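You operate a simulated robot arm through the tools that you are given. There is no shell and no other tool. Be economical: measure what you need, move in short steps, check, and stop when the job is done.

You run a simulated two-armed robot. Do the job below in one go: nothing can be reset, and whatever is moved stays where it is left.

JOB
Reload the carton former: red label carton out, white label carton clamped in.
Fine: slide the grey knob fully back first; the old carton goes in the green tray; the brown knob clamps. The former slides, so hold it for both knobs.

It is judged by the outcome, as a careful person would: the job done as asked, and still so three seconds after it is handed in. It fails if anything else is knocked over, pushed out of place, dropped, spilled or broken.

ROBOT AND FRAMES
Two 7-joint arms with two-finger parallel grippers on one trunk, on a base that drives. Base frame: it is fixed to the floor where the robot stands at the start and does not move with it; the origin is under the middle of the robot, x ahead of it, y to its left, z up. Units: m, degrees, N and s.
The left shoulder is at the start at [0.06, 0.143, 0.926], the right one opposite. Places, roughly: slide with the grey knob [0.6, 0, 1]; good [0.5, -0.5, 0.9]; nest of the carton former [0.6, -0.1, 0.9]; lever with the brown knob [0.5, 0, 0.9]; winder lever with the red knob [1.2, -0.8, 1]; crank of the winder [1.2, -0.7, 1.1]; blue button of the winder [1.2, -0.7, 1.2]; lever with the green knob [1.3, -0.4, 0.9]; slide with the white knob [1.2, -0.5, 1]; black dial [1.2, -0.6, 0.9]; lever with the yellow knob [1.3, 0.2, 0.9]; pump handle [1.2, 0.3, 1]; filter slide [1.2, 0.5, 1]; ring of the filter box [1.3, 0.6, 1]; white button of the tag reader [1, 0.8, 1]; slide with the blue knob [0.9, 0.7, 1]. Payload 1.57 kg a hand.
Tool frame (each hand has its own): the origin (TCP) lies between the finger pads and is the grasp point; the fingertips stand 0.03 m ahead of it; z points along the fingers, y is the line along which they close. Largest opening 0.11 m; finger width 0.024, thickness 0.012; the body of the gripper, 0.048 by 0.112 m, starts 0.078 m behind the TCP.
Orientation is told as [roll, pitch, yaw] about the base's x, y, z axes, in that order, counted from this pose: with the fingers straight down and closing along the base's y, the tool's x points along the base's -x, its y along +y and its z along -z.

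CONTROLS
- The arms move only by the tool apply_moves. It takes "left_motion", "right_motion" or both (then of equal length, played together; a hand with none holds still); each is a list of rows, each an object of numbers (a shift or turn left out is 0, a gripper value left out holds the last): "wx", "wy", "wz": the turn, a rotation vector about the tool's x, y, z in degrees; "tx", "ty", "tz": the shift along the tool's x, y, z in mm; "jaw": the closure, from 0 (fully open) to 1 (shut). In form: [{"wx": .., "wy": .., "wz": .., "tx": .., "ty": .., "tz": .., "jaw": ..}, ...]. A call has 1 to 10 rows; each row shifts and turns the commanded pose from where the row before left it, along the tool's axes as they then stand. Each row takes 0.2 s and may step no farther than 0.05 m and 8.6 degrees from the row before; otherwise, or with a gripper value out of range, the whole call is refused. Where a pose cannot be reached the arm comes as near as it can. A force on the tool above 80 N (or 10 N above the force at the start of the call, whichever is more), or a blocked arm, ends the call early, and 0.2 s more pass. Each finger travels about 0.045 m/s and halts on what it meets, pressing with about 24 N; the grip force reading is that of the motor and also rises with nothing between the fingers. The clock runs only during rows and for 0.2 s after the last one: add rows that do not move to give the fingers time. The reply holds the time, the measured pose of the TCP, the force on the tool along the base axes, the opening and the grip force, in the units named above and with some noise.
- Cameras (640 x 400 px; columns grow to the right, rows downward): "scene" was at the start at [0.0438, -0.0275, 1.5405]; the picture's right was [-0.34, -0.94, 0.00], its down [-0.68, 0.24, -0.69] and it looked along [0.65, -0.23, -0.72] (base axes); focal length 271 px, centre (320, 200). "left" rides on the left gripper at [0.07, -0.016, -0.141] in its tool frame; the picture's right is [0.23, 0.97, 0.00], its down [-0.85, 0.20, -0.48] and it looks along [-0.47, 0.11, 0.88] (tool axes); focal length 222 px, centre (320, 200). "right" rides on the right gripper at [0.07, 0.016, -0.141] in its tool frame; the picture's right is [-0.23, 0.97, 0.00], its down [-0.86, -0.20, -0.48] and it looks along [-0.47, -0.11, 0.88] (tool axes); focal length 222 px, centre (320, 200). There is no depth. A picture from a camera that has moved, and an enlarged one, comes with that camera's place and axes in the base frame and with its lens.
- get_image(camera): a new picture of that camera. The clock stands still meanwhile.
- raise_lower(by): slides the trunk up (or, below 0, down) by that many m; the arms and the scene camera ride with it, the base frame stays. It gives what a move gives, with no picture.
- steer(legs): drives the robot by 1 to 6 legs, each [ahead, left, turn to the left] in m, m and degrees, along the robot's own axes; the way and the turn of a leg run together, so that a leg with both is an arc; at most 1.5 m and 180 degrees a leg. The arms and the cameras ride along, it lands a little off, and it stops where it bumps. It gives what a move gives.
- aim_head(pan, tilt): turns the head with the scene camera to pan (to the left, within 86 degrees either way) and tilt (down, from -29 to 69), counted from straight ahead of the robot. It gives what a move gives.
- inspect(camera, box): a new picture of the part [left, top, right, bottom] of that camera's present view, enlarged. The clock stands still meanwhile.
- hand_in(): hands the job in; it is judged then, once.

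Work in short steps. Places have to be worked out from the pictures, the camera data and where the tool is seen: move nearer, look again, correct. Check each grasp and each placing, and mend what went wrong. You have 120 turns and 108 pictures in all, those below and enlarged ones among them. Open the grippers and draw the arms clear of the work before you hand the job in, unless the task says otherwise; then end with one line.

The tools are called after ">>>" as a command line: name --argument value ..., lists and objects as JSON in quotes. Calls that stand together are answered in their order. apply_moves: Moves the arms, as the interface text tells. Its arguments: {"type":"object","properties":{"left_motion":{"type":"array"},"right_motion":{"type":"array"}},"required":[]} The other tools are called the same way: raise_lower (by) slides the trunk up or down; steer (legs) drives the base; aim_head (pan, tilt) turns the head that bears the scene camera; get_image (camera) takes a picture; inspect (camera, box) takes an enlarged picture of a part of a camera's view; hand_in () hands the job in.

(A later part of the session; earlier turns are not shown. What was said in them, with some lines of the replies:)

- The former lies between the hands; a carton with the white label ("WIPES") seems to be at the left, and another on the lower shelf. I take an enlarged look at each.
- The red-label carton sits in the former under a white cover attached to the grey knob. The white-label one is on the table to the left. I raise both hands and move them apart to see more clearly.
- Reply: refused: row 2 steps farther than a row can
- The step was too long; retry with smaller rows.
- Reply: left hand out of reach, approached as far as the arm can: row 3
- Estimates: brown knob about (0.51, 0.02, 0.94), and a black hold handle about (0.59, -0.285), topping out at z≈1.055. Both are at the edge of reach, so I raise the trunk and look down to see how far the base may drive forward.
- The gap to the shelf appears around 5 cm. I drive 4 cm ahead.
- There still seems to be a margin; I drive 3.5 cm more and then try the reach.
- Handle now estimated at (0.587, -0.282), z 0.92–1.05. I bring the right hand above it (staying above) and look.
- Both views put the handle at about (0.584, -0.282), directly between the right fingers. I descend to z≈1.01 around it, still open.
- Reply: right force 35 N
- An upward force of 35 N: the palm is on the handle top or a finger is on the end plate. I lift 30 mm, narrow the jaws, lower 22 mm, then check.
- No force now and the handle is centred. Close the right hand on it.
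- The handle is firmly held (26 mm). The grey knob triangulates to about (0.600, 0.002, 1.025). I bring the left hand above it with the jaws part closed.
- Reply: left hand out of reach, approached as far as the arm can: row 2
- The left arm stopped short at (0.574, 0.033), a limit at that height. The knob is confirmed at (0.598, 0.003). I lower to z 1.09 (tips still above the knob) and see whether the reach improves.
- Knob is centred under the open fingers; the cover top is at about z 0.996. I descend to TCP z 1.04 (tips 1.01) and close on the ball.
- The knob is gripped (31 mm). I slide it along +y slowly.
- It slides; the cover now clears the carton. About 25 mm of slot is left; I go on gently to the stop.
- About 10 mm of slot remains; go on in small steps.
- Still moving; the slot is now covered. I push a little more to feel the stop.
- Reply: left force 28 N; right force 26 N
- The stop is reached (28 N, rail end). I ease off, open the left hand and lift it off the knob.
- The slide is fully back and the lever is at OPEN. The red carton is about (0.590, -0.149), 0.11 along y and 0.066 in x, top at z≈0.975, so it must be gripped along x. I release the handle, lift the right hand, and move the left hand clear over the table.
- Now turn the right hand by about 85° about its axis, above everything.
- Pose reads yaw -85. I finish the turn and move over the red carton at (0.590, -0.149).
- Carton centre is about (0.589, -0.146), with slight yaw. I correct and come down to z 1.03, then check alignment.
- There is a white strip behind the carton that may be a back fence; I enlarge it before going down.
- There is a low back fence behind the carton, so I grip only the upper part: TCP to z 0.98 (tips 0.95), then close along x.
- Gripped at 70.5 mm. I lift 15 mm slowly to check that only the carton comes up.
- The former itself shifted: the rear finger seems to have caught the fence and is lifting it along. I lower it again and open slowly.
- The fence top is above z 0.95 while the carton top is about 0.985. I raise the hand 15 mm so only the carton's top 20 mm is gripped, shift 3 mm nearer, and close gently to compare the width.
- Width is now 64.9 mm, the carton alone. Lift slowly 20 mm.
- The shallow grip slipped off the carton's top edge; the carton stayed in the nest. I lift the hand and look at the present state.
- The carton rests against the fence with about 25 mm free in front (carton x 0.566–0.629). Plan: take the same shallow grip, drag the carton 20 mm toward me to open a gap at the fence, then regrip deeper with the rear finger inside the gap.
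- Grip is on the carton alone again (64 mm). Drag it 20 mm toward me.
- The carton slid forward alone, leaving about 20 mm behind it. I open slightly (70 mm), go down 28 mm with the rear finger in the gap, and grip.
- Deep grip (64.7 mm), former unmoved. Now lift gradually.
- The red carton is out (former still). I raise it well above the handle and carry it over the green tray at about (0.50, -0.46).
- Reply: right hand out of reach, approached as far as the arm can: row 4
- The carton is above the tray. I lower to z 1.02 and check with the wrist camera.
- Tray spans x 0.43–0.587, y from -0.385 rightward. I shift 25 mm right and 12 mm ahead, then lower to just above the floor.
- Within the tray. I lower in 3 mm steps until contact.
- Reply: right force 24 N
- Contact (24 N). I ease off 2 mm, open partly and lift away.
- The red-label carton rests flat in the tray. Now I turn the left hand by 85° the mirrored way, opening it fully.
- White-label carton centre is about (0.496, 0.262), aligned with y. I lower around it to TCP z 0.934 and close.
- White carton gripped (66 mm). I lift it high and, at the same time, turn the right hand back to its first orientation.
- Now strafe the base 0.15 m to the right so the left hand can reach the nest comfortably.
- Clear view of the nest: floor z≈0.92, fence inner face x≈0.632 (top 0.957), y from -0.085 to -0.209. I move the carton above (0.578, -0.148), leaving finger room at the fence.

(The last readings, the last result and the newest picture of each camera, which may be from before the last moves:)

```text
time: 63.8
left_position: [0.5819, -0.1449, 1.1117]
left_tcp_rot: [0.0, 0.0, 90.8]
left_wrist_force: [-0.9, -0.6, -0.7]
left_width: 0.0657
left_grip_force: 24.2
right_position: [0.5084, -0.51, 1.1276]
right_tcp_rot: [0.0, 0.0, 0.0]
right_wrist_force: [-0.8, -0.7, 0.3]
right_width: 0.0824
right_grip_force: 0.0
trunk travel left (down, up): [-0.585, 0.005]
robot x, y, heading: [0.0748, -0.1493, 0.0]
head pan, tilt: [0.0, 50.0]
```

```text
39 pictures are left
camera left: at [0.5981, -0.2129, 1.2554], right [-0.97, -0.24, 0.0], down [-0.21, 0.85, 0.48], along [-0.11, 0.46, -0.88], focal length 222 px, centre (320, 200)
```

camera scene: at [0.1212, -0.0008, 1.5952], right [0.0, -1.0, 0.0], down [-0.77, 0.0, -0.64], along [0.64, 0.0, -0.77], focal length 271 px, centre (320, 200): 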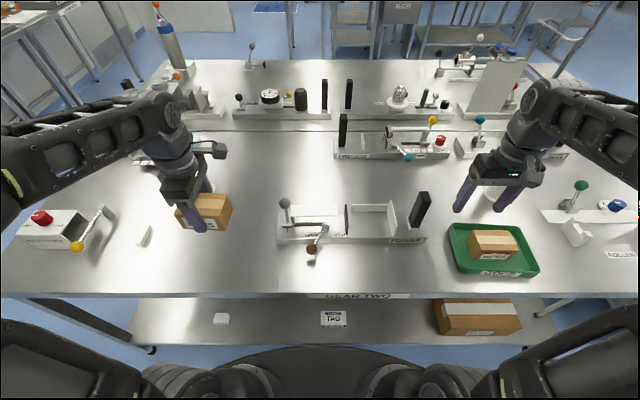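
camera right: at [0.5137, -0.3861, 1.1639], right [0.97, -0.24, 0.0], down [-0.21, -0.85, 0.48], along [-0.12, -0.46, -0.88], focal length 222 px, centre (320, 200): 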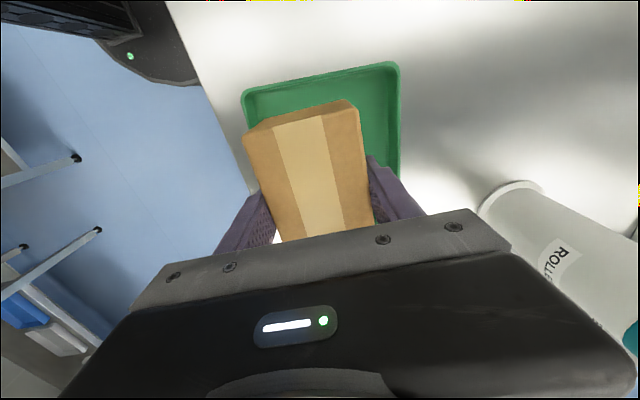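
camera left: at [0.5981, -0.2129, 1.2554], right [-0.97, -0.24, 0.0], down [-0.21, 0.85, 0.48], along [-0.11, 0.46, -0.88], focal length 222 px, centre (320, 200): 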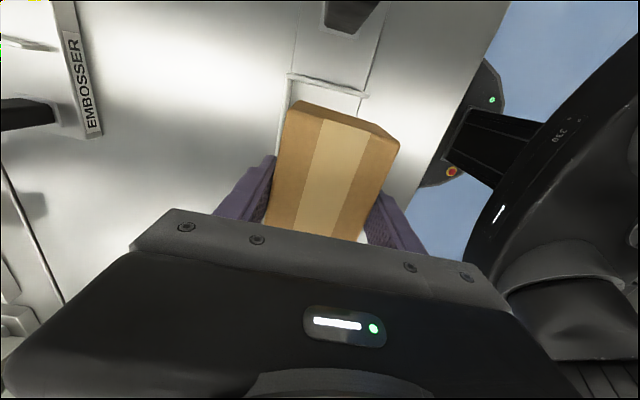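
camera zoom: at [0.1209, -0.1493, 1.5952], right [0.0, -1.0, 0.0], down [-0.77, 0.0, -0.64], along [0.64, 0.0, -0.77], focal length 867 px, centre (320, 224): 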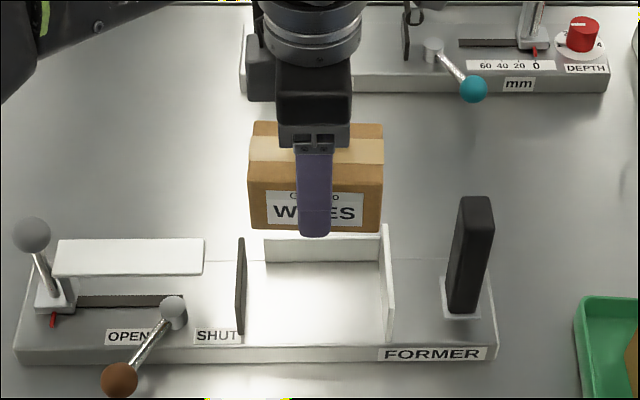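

Aligned; descend to z 0.985 above the nest floor, checking the x position.

>>> apply_moves --left_motion '[{"tz": 32, "tx": 2, "ty": 3}, {"tz": 32}, {"tz": 32}, {"tz": 25}, {}]'

>>> inspect --camera "scene" --box '[220, 130, 420, 255]'

>>> inspect --camera "left" --box '[220, 40, 460, 240]'

```text
time: 65.0
left_position: [0.5787, -0.1471, 0.9946]
left_tcp_rot: [-0.1, -0.1, 90.8]
left_wrist_force: [0.4, 0.0, -1.2]
left_width: 0.0659
left_grip_force: 24.2
right_position: [0.5089, -0.5109, 1.1278]
right_tcp_rot: [0.0, 0.0, 0.1]
right_wrist_force: [-0.5, -0.5, 0.1]
right_width: 0.0823
right_grip_force: 0.0
trunk travel left (down, up): [-0.585, 0.005]
robot x, y, heading: [0.0804, -0.1495, 0.3]
head pan, tilt: [0.0, 50.0]
```

```text
3.20 times, centred on (320, 192) of scene
camera zoom: at [0.1211, -0.1501, 1.5952], right [0.0, -1.0, 0.0], down [-0.77, 0.0, -0.64], along [0.64, 0.0, -0.77], focal length 867 px, centre (320, 224)
```

zoom: 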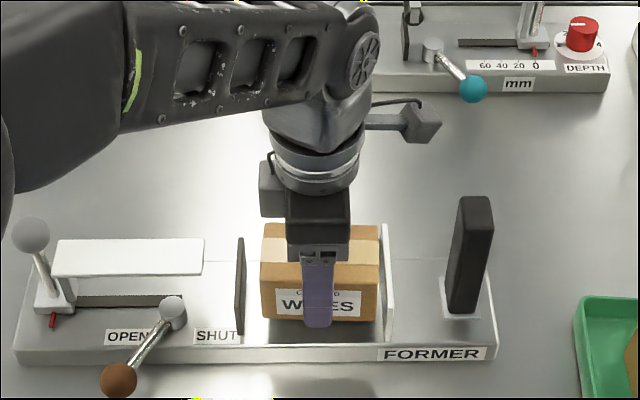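

```text
2.00 times, centred on (340, 140) of left
camera zoom: at [0.5954, -0.2159, 1.1366], right [-0.97, -0.24, 0.0], down [-0.21, 0.85, 0.48], along [-0.11, 0.46, -0.88], focal length 444 px, centre (280, 320)
```

zoom: 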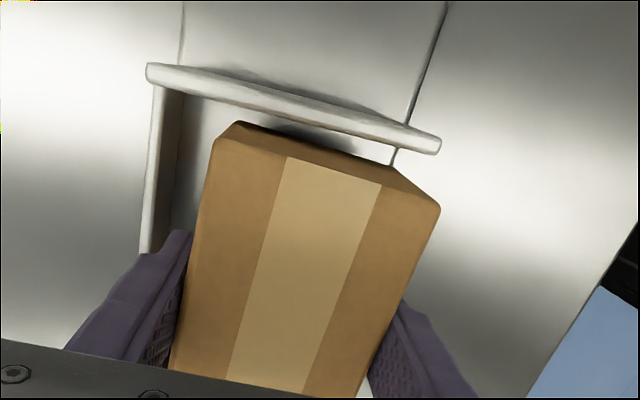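

Carton is nearer the end plate; shift 4 mm left and lower to contact in small steps.

>>> apply_moves --left_motion '[{"tx": -4}, {"tz": 6}, {"tz": 5}, {"tz": 4}, {"tz": 3}, {}]'

```text
time: 66.4
left_position: [0.5791, -0.1434, 0.9764]
left_tcp_rot: [-0.1, 0.0, 90.8]
left_wrist_force: [0.2, -0.4, -1.4]
left_width: 0.0657
left_grip_force: 24.4
right_position: [0.5082, -0.5108, 1.1272]
right_tcp_rot: [-0.1, 0.0, 0.2]
right_wrist_force: [-0.3, 0.6, -0.6]
right_width: 0.0825
right_grip_force: 0.0
trunk travel left (down, up): [-0.585, 0.005]
robot x, y, heading: [0.0775, -0.1484, 0.3]
head pan, tilt: [0.0, 50.0]
```

>>> apply_moves --left_motion '[{"tz": 2}, {"tz": 2}, {"tz": 1.5}, {}]'

>>> inspect --camera "scene" --box '[220, 130, 420, 255]'

```text
time: 67.4
left_position: [0.5789, -0.1428, 0.9706]
left_tcp_rot: [-0.1, 0.0, 90.9]
left_wrist_force: [-0.6, 0.1, -1.8]
left_width: 0.0652
left_grip_force: 24.1
right_position: [0.5095, -0.5106, 1.1266]
right_tcp_rot: [0.1, -0.1, 0.1]
right_wrist_force: [-0.4, 0.4, -0.3]
right_width: 0.0828
right_grip_force: 0.1
trunk travel left (down, up): [-0.585, 0.005]
robot x, y, heading: [0.0731, -0.1482, 0.0]
head pan, tilt: [0.0, 50.0]
```

```text
3.20 times, centred on (320, 192) of scene
camera zoom: at [0.1212, -0.1502, 1.5952], right [0.0, -1.0, 0.0], down [-0.77, 0.0, -0.64], along [0.64, 0.0, -0.77], focal length 867 px, centre (320, 224)
```

zoom: 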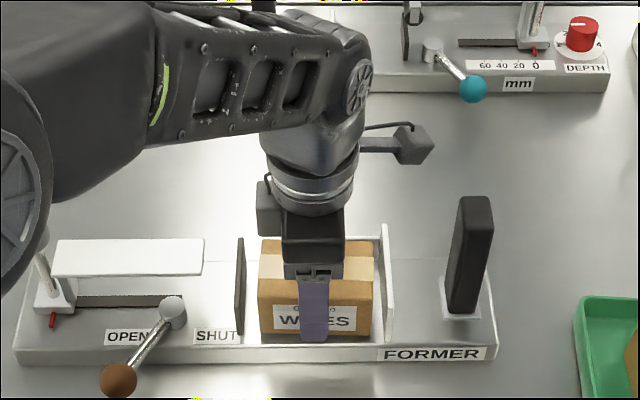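

Nearly down but no contact yet; continue in 1.5 mm steps.

>>> apply_moves --left_motion '[{"tz": 1.5}, {"tz": 1.5}, {"tz": 1.5}, {}]'

```text
time: 68.4
left_position: [0.5784, -0.1428, 0.967]
left_tcp_rot: [-0.2, 0.0, 90.8]
left_wrist_force: [1.3, 1.1, 5.8]
left_width: 0.0655
left_grip_force: 23.9
right_position: [0.5085, -0.5091, 1.127]
right_tcp_rot: [0.1, 0.0, 0.1]
right_wrist_force: [0.6, 0.4, 0.2]
right_width: 0.0826
right_grip_force: 0.3
trunk travel left (down, up): [-0.585, 0.005]
robot x, y, heading: [0.0757, -0.1502, 0.1]
head pan, tilt: [0.0, 50.0]
```

Contact (6 N). Release with a small opening, raise 31 mm so the tips clear the fence, then nudge the carton back 9 mm with the front finger.

>>> apply_moves --left_motion '[{"jaw": 0.34}, {}, {"tz": -15}, {"tz": -16}, {}, {"ty": -4}, {"ty": -4}, {"ty": -4}, {}]'

>>> inspect --camera "scene" --box '[220, 130, 420, 255]'

>>> inspect --camera "left" --box '[220, 40, 460, 240]'

```text
time: 70.4
left_position: [0.5908, -0.1437, 0.9977]
left_tcp_rot: [-0.1, 0.1, 90.9]
left_wrist_force: [-0.7, -0.5, 0.0]
left_width: 0.0728
left_grip_force: 0.3
right_position: [0.5081, -0.5099, 1.1276]
right_tcp_rot: [0.0, 0.0, 0.2]
right_wrist_force: [-0.8, 0.2, -0.2]
right_width: 0.0828
right_grip_force: 0.1
trunk travel left (down, up): [-0.585, 0.005]
robot x, y, heading: [0.0739, -0.1514, 0.1]
head pan, tilt: [0.0, 50.0]
```

```text
3.20 times, centred on (320, 192) of scene
camera zoom: at [0.1211, -0.1502, 1.5952], right [0.0, -1.0, 0.0], down [-0.77, 0.0, -0.64], along [0.64, 0.0, -0.77], focal length 867 px, centre (320, 224)
```

zoom: 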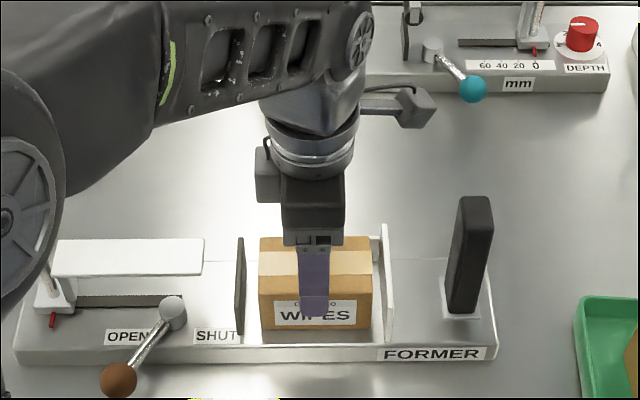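

```text
2.00 times, centred on (340, 140) of left
camera zoom: at [0.6071, -0.2126, 1.1407], right [-0.97, -0.24, 0.0], down [-0.21, 0.85, 0.48], along [-0.11, 0.46, -0.88], focal length 444 px, centre (280, 320)
```

zoom: 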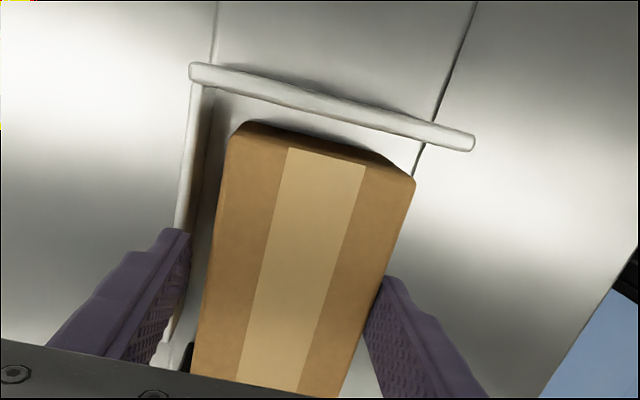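

The carton stands squarely in the nest with a small gap at the fence. Now I withdraw the left hand up and toward the brown knob while bringing the right hand above the black handle (≈(0.581, -0.279)).

>>> apply_moves --left_motion '[{"tz": -40}, {"tz": -45}, {"tx": -33, "ty": 18}, {"tx": -33, "ty": 18}, {"tx": -33, "ty": 18}, {"tx": -33, "ty": 18}, {"tx": -32, "ty": 18}, {}, {}]' --right_motion '[{"tz": -18, "jaw": 0.4}, {}, {"tx": -12, "ty": 38.5}, {"tx": -12, "ty": 38.5}, {"tx": -12, "ty": 38.5}, {"tx": -12, "ty": 38.5}, {"tx": -12, "ty": 38.5}, {"tx": -13, "ty": 38.5}, {}]'

>>> apply_moves --left_motion '[{"wz": 8.5}, {"wz": 8.5}, {"wz": 8.5}, {"wz": 8.5}, {"wz": 8.5}, {"wz": 8.5}, {"wz": 8.5}, {"wz": 8.5}, {"wz": 8.5}, {"wz": 8.5}]'

>>> get_image --camera "right"

>>> inspect --camera "scene" --box '[220, 110, 420, 260]'

```text
time: 72.4
left_position: [0.5, 0.0196, 1.0818]
left_tcp_rot: [-0.1, 0.0, 90.8]
left_wrist_force: [-0.5, 0.4, -0.1]
left_width: 0.0726
left_grip_force: 0.1
right_position: [0.5811, -0.2803, 1.1467]
right_tcp_rot: [0.0, 0.0, 0.1]
right_wrist_force: [-0.5, 0.5, -0.1]
right_width: 0.066
right_grip_force: 0.1
trunk travel left (down, up): [-0.585, 0.005]
robot x, y, heading: [0.0759, -0.1498, -0.2]
head pan, tilt: [0.0, 50.0]
```

```text
time: 74.6
left_position: [0.4991, 0.0193, 1.0818]
left_tcp_rot: [0.0, -0.2, 5.8]
left_wrist_force: [1.0, -0.3, -0.7]
left_width: 0.073
left_grip_force: 0.1
right_position: [0.5815, -0.2809, 1.1471]
right_tcp_rot: [0.0, 0.0, 0.1]
right_wrist_force: [0.4, 0.8, 0.2]
right_width: 0.066
right_grip_force: 0.1
trunk travel left (down, up): [-0.585, 0.005]
robot x, y, heading: [0.081, -0.1504, 0.2]
head pan, tilt: [0.0, 50.0]
```

```text
33 pictures are left
camera right: at [0.511, -0.2632, 1.2884], right [0.23, 0.97, 0.0], down [0.86, -0.2, 0.48], along [0.47, -0.11, -0.88], focal length 222 px, centre (320, 200)
```

right: 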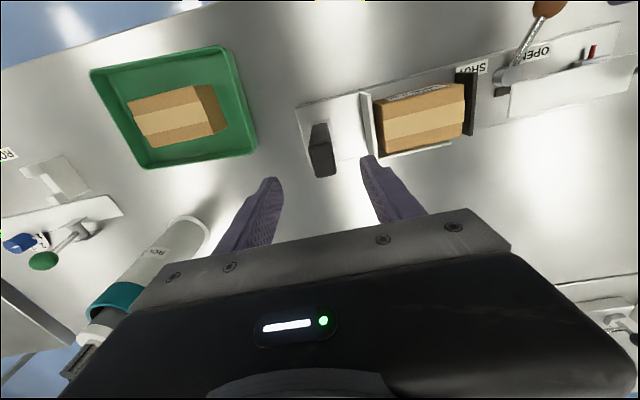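

```text
2.67 times, centred on (320, 185) of scene
camera zoom: at [0.1212, -0.1501, 1.5952], right [0.0, -1.0, 0.0], down [-0.77, 0.0, -0.64], along [0.64, 0.0, -0.77], focal length 722 px, centre (320, 240)
```

zoom: 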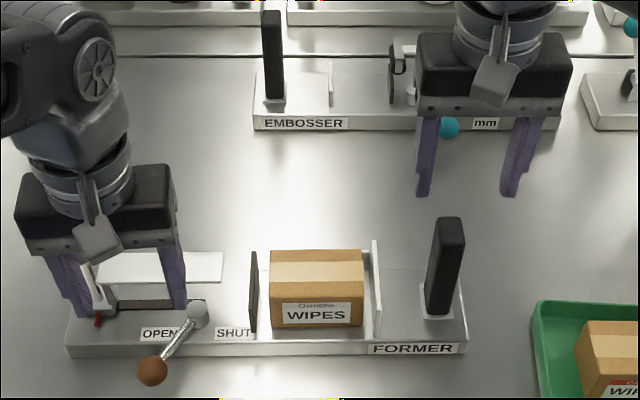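

Handle is centred under the right hand to within 3 mm. Descend and grip it.

>>> apply_moves --right_motion '[{"tz": 44, "tx": -2, "ty": 3}, {"tz": 44}, {"tz": 40}, {}, {"jaw": 0.7}, {"jaw": 0.85}, {"jaw": 1.0}, {}, {}]' --left_motion '[{"wz": 5.8}, {}, {}, {}, {}, {}, {}, {}, {}]'

>>> get_image --camera "left"

>>> inspect --camera "scene" --box '[220, 130, 420, 280]'

```text
time: 76.6
left_position: [0.4983, 0.0182, 1.0824]
left_tcp_rot: [0.0, -0.1, 0.1]
left_wrist_force: [-0.3, 0.0, -0.3]
left_width: 0.0725
left_grip_force: 0.0
right_position: [0.5825, -0.2786, 1.0203]
right_tcp_rot: [0.1, 0.1, 0.1]
right_wrist_force: [-0.9, -3.4, 0.5]
right_width: 0.0263
right_grip_force: 23.9
trunk travel left (down, up): [-0.585, 0.005]
robot x, y, heading: [0.075, -0.1509, 0.2]
head pan, tilt: [0.0, 50.0]
```

```text
31 pictures are left
camera left: at [0.4277, 0.0029, 1.2249], right [-0.23, 0.97, 0.0], down [0.85, 0.2, 0.48], along [0.47, 0.11, -0.88], focal length 222 px, centre (320, 200)
```

left: 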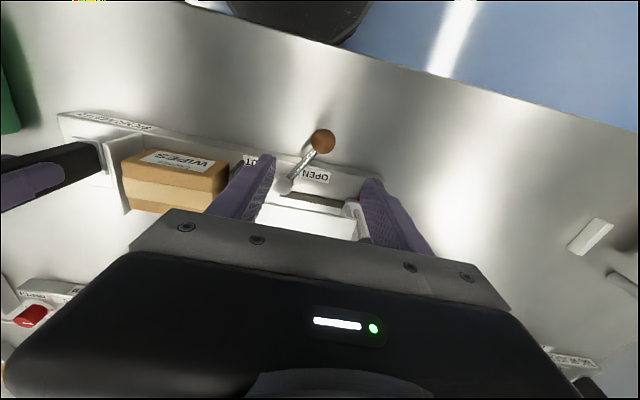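

```text
2.67 times, centred on (320, 205) of scene
camera zoom: at [0.1212, -0.1507, 1.5952], right [0.0, -1.0, 0.0], down [-0.77, 0.0, -0.64], along [0.64, 0.0, -0.77], focal length 722 px, centre (320, 187)
```

zoom: 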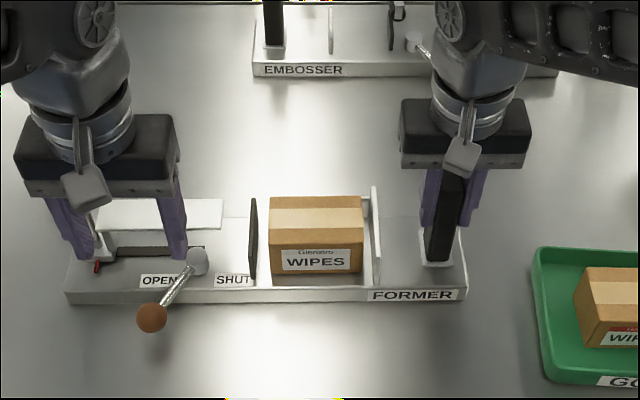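

The handle is held again (26 mm). The brown knob triangulates to about (0.496, 0.022, 0.932). I lower the left hand over it, check, then close.

>>> apply_moves --left_motion '[{"tz": 40, "tx": 2, "ty": 4}, {"tz": 40}, {"tz": 30}, {"tz": 23}, {}, {"jaw": 0.6}, {"jaw": 0.8}, {"jaw": 1.0}, {}]'

>>> inspect --camera "scene" --box '[220, 150, 420, 280]'

```text
time: 78.6
left_position: [0.4951, 0.0243, 0.9503]
left_tcp_rot: [0.0, 0.0, 0.1]
left_wrist_force: [-0.1, 1.9, 1.4]
left_width: 0.0316
left_grip_force: 23.9
right_position: [0.5827, -0.2786, 1.0205]
right_tcp_rot: [0.0, 0.1, 0.1]
right_wrist_force: [-1.8, -1.6, -0.5]
right_width: 0.0259
right_grip_force: 24.0
trunk travel left (down, up): [-0.585, 0.005]
robot x, y, heading: [0.0747, -0.1499, 0.2]
head pan, tilt: [0.0, 50.0]
```

```text
3.08 times, centred on (320, 215) of scene
camera zoom: at [0.1213, -0.1501, 1.5952], right [0.0, -1.0, 0.0], down [-0.77, 0.0, -0.64], along [0.64, 0.0, -0.77], focal length 833 px, centre (320, 154)
```

zoom: 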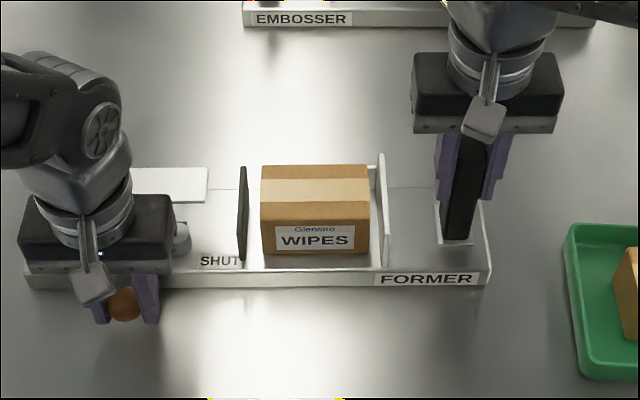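

The knob is gripped. I swing it along its arc toward SHUT, first half.

>>> apply_moves --left_motion '[{"tx": 3.3, "ty": -6}, {"tx": 3.4, "ty": -6}, {"tx": 2.2, "ty": -6.3}, {"tx": 2.1, "ty": -6.3}, {"tx": 1, "ty": -6.6}, {"tx": 1.1, "ty": -6.6}, {}]'

>>> inspect --camera "scene" --box '[220, 150, 420, 280]'

```text
time: 80.2
left_position: [0.4829, -0.0152, 0.9491]
left_tcp_rot: [0.2, 0.0, 0.1]
left_wrist_force: [-5.3, 13.0, -0.6]
left_width: 0.0313
left_grip_force: 24.4
right_position: [0.5835, -0.2796, 1.0198]
right_tcp_rot: [0.0, 0.0, 0.1]
right_wrist_force: [2.5, -14.7, 0.0]
right_width: 0.0261
right_grip_force: 24.1
trunk travel left (down, up): [-0.585, 0.005]
robot x, y, heading: [0.0746, -0.1483, 0.2]
head pan, tilt: [0.0, 50.0]
```

```text
3.08 times, centred on (320, 215) of scene
camera zoom: at [0.1214, -0.1507, 1.5952], right [0.0, -1.0, 0.0], down [-0.77, 0.0, -0.64], along [0.64, 0.0, -0.77], focal length 833 px, centre (320, 154)
```

zoom: 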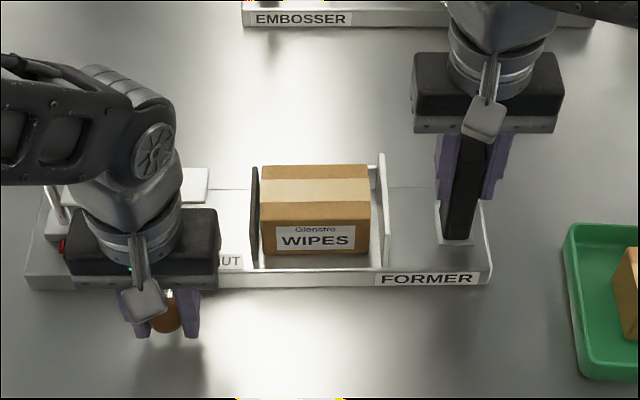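

The pad moves toward the carton and the former holds. Continue the arc.

>>> apply_moves --left_motion '[{"tx": 0, "ty": -6.6}, {"tx": -0.4, "ty": -6.6}, {"tx": -1, "ty": -6.6}, {"tx": -1.6, "ty": -6.5}, {}]'

>>> inspect --camera "scene" --box '[220, 150, 420, 280]'

```text
time: 81.4
left_position: [0.4879, -0.0429, 0.9489]
left_tcp_rot: [0.2, -0.1, 0.1]
left_wrist_force: [-3.4, 11.0, 2.1]
left_width: 0.0314
left_grip_force: 23.9
right_position: [0.5814, -0.2786, 1.0188]
right_tcp_rot: [-0.1, 0.2, 0.1]
right_wrist_force: [2.1, -14.3, -0.3]
right_width: 0.026
right_grip_force: 24.3
trunk travel left (down, up): [-0.585, 0.005]
robot x, y, heading: [0.0763, -0.1481, 0.2]
head pan, tilt: [0.0, 50.0]
```

```text
3.08 times, centred on (320, 215) of scene
camera zoom: at [0.1212, -0.1509, 1.5952], right [0.0, -1.0, 0.0], down [-0.77, 0.0, -0.64], along [0.64, 0.0, -0.77], focal length 833 px, centre (320, 154)
```

zoom: 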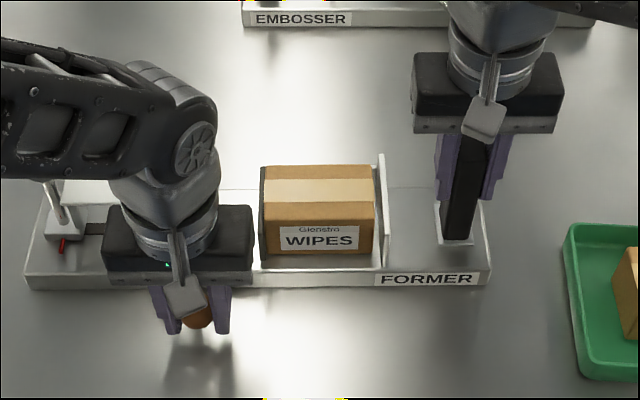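

The pad is now pushing the carton toward the end plate. Continue to the end of the swing.

>>> apply_moves --left_motion '[{"tx": -2.5, "ty": -6.2}, {"tx": -3, "ty": -6}, {"tx": -3.4, "ty": -5.8}, {}]'

>>> inspect --camera "scene" --box '[220, 150, 420, 280]'

```text
time: 82.4
left_position: [0.495, -0.0573, 0.9483]
left_tcp_rot: [0.2, 0.1, 0.2]
left_wrist_force: [-10.2, 22.5, 6.0]
left_width: 0.0313
left_grip_force: 24.3
right_position: [0.583, -0.2794, 1.0196]
right_tcp_rot: [0.0, -0.1, 0.1]
right_wrist_force: [7.4, -18.5, 0.1]
right_width: 0.0264
right_grip_force: 24.1
trunk travel left (down, up): [-0.585, 0.005]
robot x, y, heading: [0.0732, -0.1477, 0.3]
head pan, tilt: [0.0, 50.0]
```

```text
3.08 times, centred on (320, 215) of scene
camera zoom: at [0.1209, -0.1501, 1.5953], right [0.0, -1.0, 0.0], down [-0.77, 0.0, -0.64], along [0.64, 0.0, -0.77], focal length 833 px, centre (320, 154)
```

zoom: 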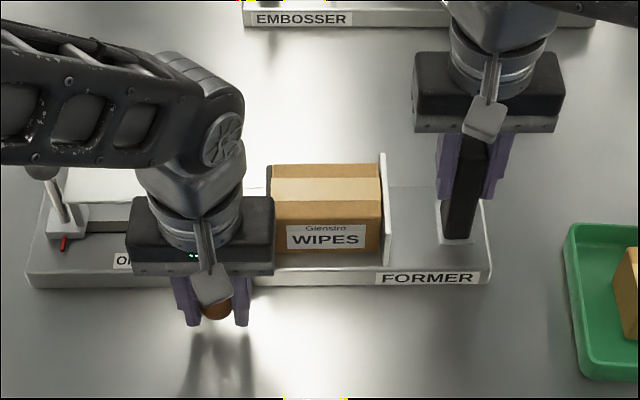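

The carton now meets the end plate; force 22 N. Push a little further to seat the lever.

>>> apply_moves --left_motion '[{"tx": -2.2, "ty": -3.5}, {"tx": -2.4, "ty": -3.5}, {}]'

>>> inspect --camera "scene" --box '[220, 150, 420, 280]'

```text
time: 83.2
left_position: [0.4957, -0.0602, 0.9488]
left_tcp_rot: [0.6, 0.5, 0.4]
left_wrist_force: [-16.4, 45.1, 5.1]
left_width: 0.0313
left_grip_force: 23.7
right_position: [0.5831, -0.2822, 1.0215]
right_tcp_rot: [-0.4, -0.2, -0.1]
right_wrist_force: [13.9, -38.2, 2.7]
right_width: 0.0262
right_grip_force: 24.3
trunk travel left (down, up): [-0.585, 0.005]
robot x, y, heading: [0.0741, -0.1484, 0.2]
head pan, tilt: [0.0, 50.0]
```

```text
3.08 times, centred on (320, 215) of scene
camera zoom: at [0.1204, -0.15, 1.5953], right [0.0, -1.0, 0.0], down [-0.77, 0.0, -0.64], along [0.64, 0.0, -0.77], focal length 833 px, centre (320, 154)
```

zoom: 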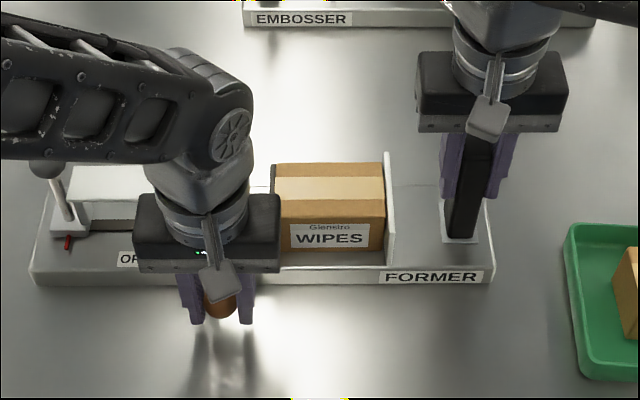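

A firm stop at 45 N. I ease off, open the left hand slowly, and check that the lever stays.

>>> apply_moves --left_motion '[{"tx": 2, "ty": 3}, {"jaw": 0.8}, {"jaw": 0.6}, {"jaw": 0.4}, {}, {"tz": -35}, {"tz": -40}, {"tz": -40}, {}]'

>>> inspect --camera "scene" --box '[220, 130, 420, 280]'

>>> get_image --camera "left"

```text
time: 85.2
left_position: [0.497, -0.063, 1.0641]
left_tcp_rot: [0.0, -0.2, 0.0]
left_wrist_force: [1.1, 0.4, -0.9]
left_width: 0.066
left_grip_force: 0.1
right_position: [0.5817, -0.2782, 1.0206]
right_tcp_rot: [0.0, 0.1, 0.2]
right_wrist_force: [-2.1, 2.4, 0.9]
right_width: 0.0259
right_grip_force: 24.0
trunk travel left (down, up): [-0.585, 0.005]
robot x, y, heading: [0.0781, -0.1502, 0.0]
head pan, tilt: [0.0, 50.0]
```

```text
2.67 times, centred on (320, 205) of scene
camera zoom: at [0.1211, -0.1497, 1.5952], right [0.0, -1.0, 0.0], down [-0.77, 0.0, -0.64], along [0.64, 0.0, -0.77], focal length 722 px, centre (320, 187)
```

zoom: 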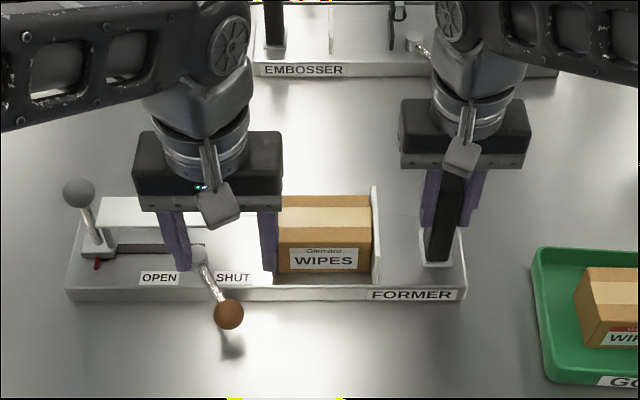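

```text
23 pictures are left
camera left: at [0.4266, -0.0795, 1.2079], right [-0.23, 0.97, 0.0], down [0.85, 0.2, 0.48], along [0.47, 0.11, -0.88], focal length 222 px, centre (320, 200)
```

left: 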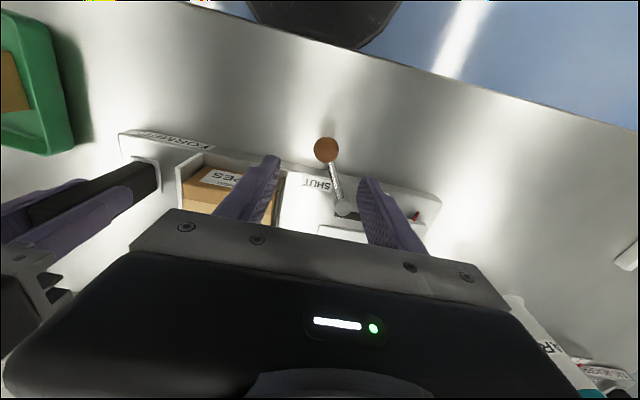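

The lever stayed at SHUT and the carton is held between pad and end plate. I release the handle, lift the right hand straight up, and move the left hand clear.

>>> apply_moves --left_motion '[{"tz": -25}, {"ty": 30, "tx": 20}, {"ty": 35, "tx": 20}, {"ty": 35, "tx": 10}, {"ty": 40}, {"ty": 40}, {}, {}]' --right_motion '[{"jaw": 0.8}, {"jaw": 0.55}, {"jaw": 0.4}, {}, {"tz": -40}, {"tz": -45}, {"tz": -40}, {}]'

>>> apply_moves --right_motion '[{"tx": 20, "ty": -30}, {"tx": 20, "ty": -35}, {"tx": 10, "ty": -40}, {}]'

>>> inspect --camera "scene" --box '[220, 150, 420, 275]'

>>> get_image --camera "scene"

```text
time: 87.0
left_position: [0.4489, 0.1145, 1.0871]
left_tcp_rot: [0.0, -0.1, 0.1]
left_wrist_force: [0.0, 0.0, -0.1]
left_width: 0.0659
left_grip_force: 0.0
right_position: [0.5819, -0.2764, 1.1434]
right_tcp_rot: [0.0, 0.1, 0.2]
right_wrist_force: [0.6, -0.1, 0.2]
right_width: 0.0659
right_grip_force: 0.1
trunk travel left (down, up): [-0.585, 0.005]
robot x, y, heading: [0.0746, -0.149, -0.2]
head pan, tilt: [0.0, 50.0]
```

```text
time: 88.0
left_position: [0.4488, 0.1159, 1.0871]
left_tcp_rot: [0.0, 0.0, 0.2]
left_wrist_force: [0.6, 0.0, 1.0]
left_width: 0.0664
left_grip_force: 0.1
right_position: [0.5318, -0.3836, 1.1402]
right_tcp_rot: [0.0, 0.1, 0.0]
right_wrist_force: [0.3, 0.7, 0.1]
right_width: 0.0661
right_grip_force: 0.2
trunk travel left (down, up): [-0.585, 0.005]
robot x, y, heading: [0.0758, -0.1525, -0.1]
head pan, tilt: [0.0, 50.0]
```

```text
3.20 times, centred on (320, 212) of scene
camera zoom: at [0.1214, -0.1494, 1.5952], right [0.0, -1.0, 0.0], down [-0.77, 0.0, -0.64], along [0.64, 0.0, -0.77], focal length 867 px, centre (320, 160)
```

zoom: 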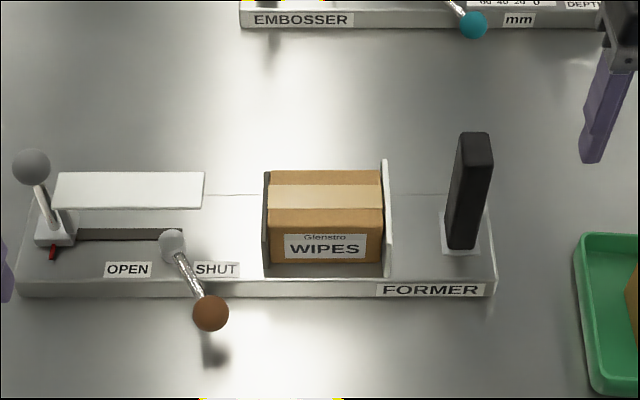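

```text
21 pictures are left
camera scene: at [0.1214, -0.1494, 1.5952], right [0.0, -1.0, 0.0], down [-0.77, 0.0, -0.64], along [0.64, 0.0, -0.77], focal length 271 px, centre (320, 200)
```

scene: 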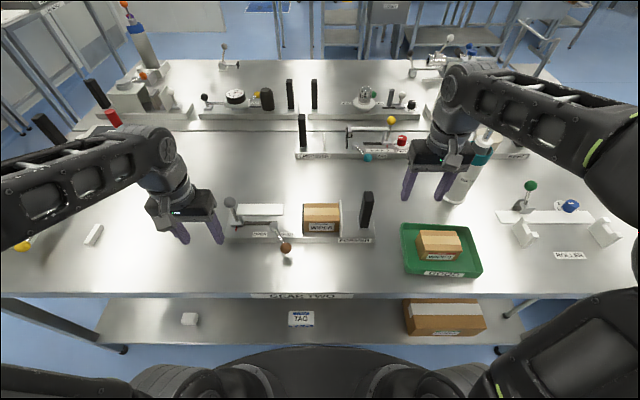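

The white-label carton is clamped, the lever is at SHUT, the slide is back, and the red-label carton is in the tray. I open both hands fully and draw them farther clear.

>>> apply_moves --left_motion '[{"tz": -20, "ty": 35, "jaw": 0.0}, {"ty": 40}, {"tx": 30}, {}, {}]' --right_motion '[{"tx": 30, "jaw": 0.0}, {"tx": 30}, {"tx": 20}, {}, {}]'

>>> inspect --camera "scene" --box '[180, 150, 500, 300]'

```text
time: 89.2
left_position: [0.4166, 0.1914, 1.1071]
left_tcp_rot: [0.0, -0.1, 0.0]
left_wrist_force: [-0.4, -0.5, 0.3]
left_width: 0.1102
left_grip_force: 0.0
right_position: [0.4511, -0.3834, 1.1438]
right_tcp_rot: [-0.1, 0.0, 0.1]
right_wrist_force: [-0.1, 0.4, 0.6]
right_width: 0.1101
right_grip_force: 0.2
trunk travel left (down, up): [-0.585, 0.005]
robot x, y, heading: [0.0765, -0.1499, 0.1]
head pan, tilt: [0.0, 50.0]
```

```text
2.00 times, centred on (340, 225) of scene
camera zoom: at [0.12, -0.1502, 1.5953], right [0.0, -1.0, 0.0], down [-0.77, 0.0, -0.64], along [0.64, 0.0, -0.77], focal length 542 px, centre (280, 150)
```

zoom: 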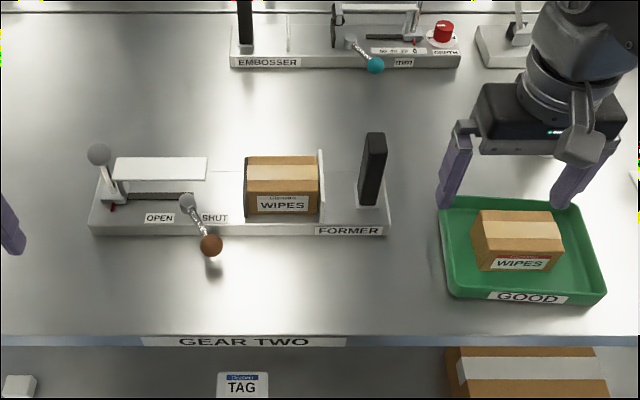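

Everything is stable and the hands are clear, so I hand the job in.

>>> hand_in

```text
The job is handed in.
```

The former is reloaded: the red label carton is in the green tray, and the white label carton is in the nest with the brown lever at SHUT. The grey slide is fully back. The former sits about 1–2 cm nearer the robot and turned about 2° from where it started, because my first grip on the old carton caught its back fence and dragged and briefly lifted it.
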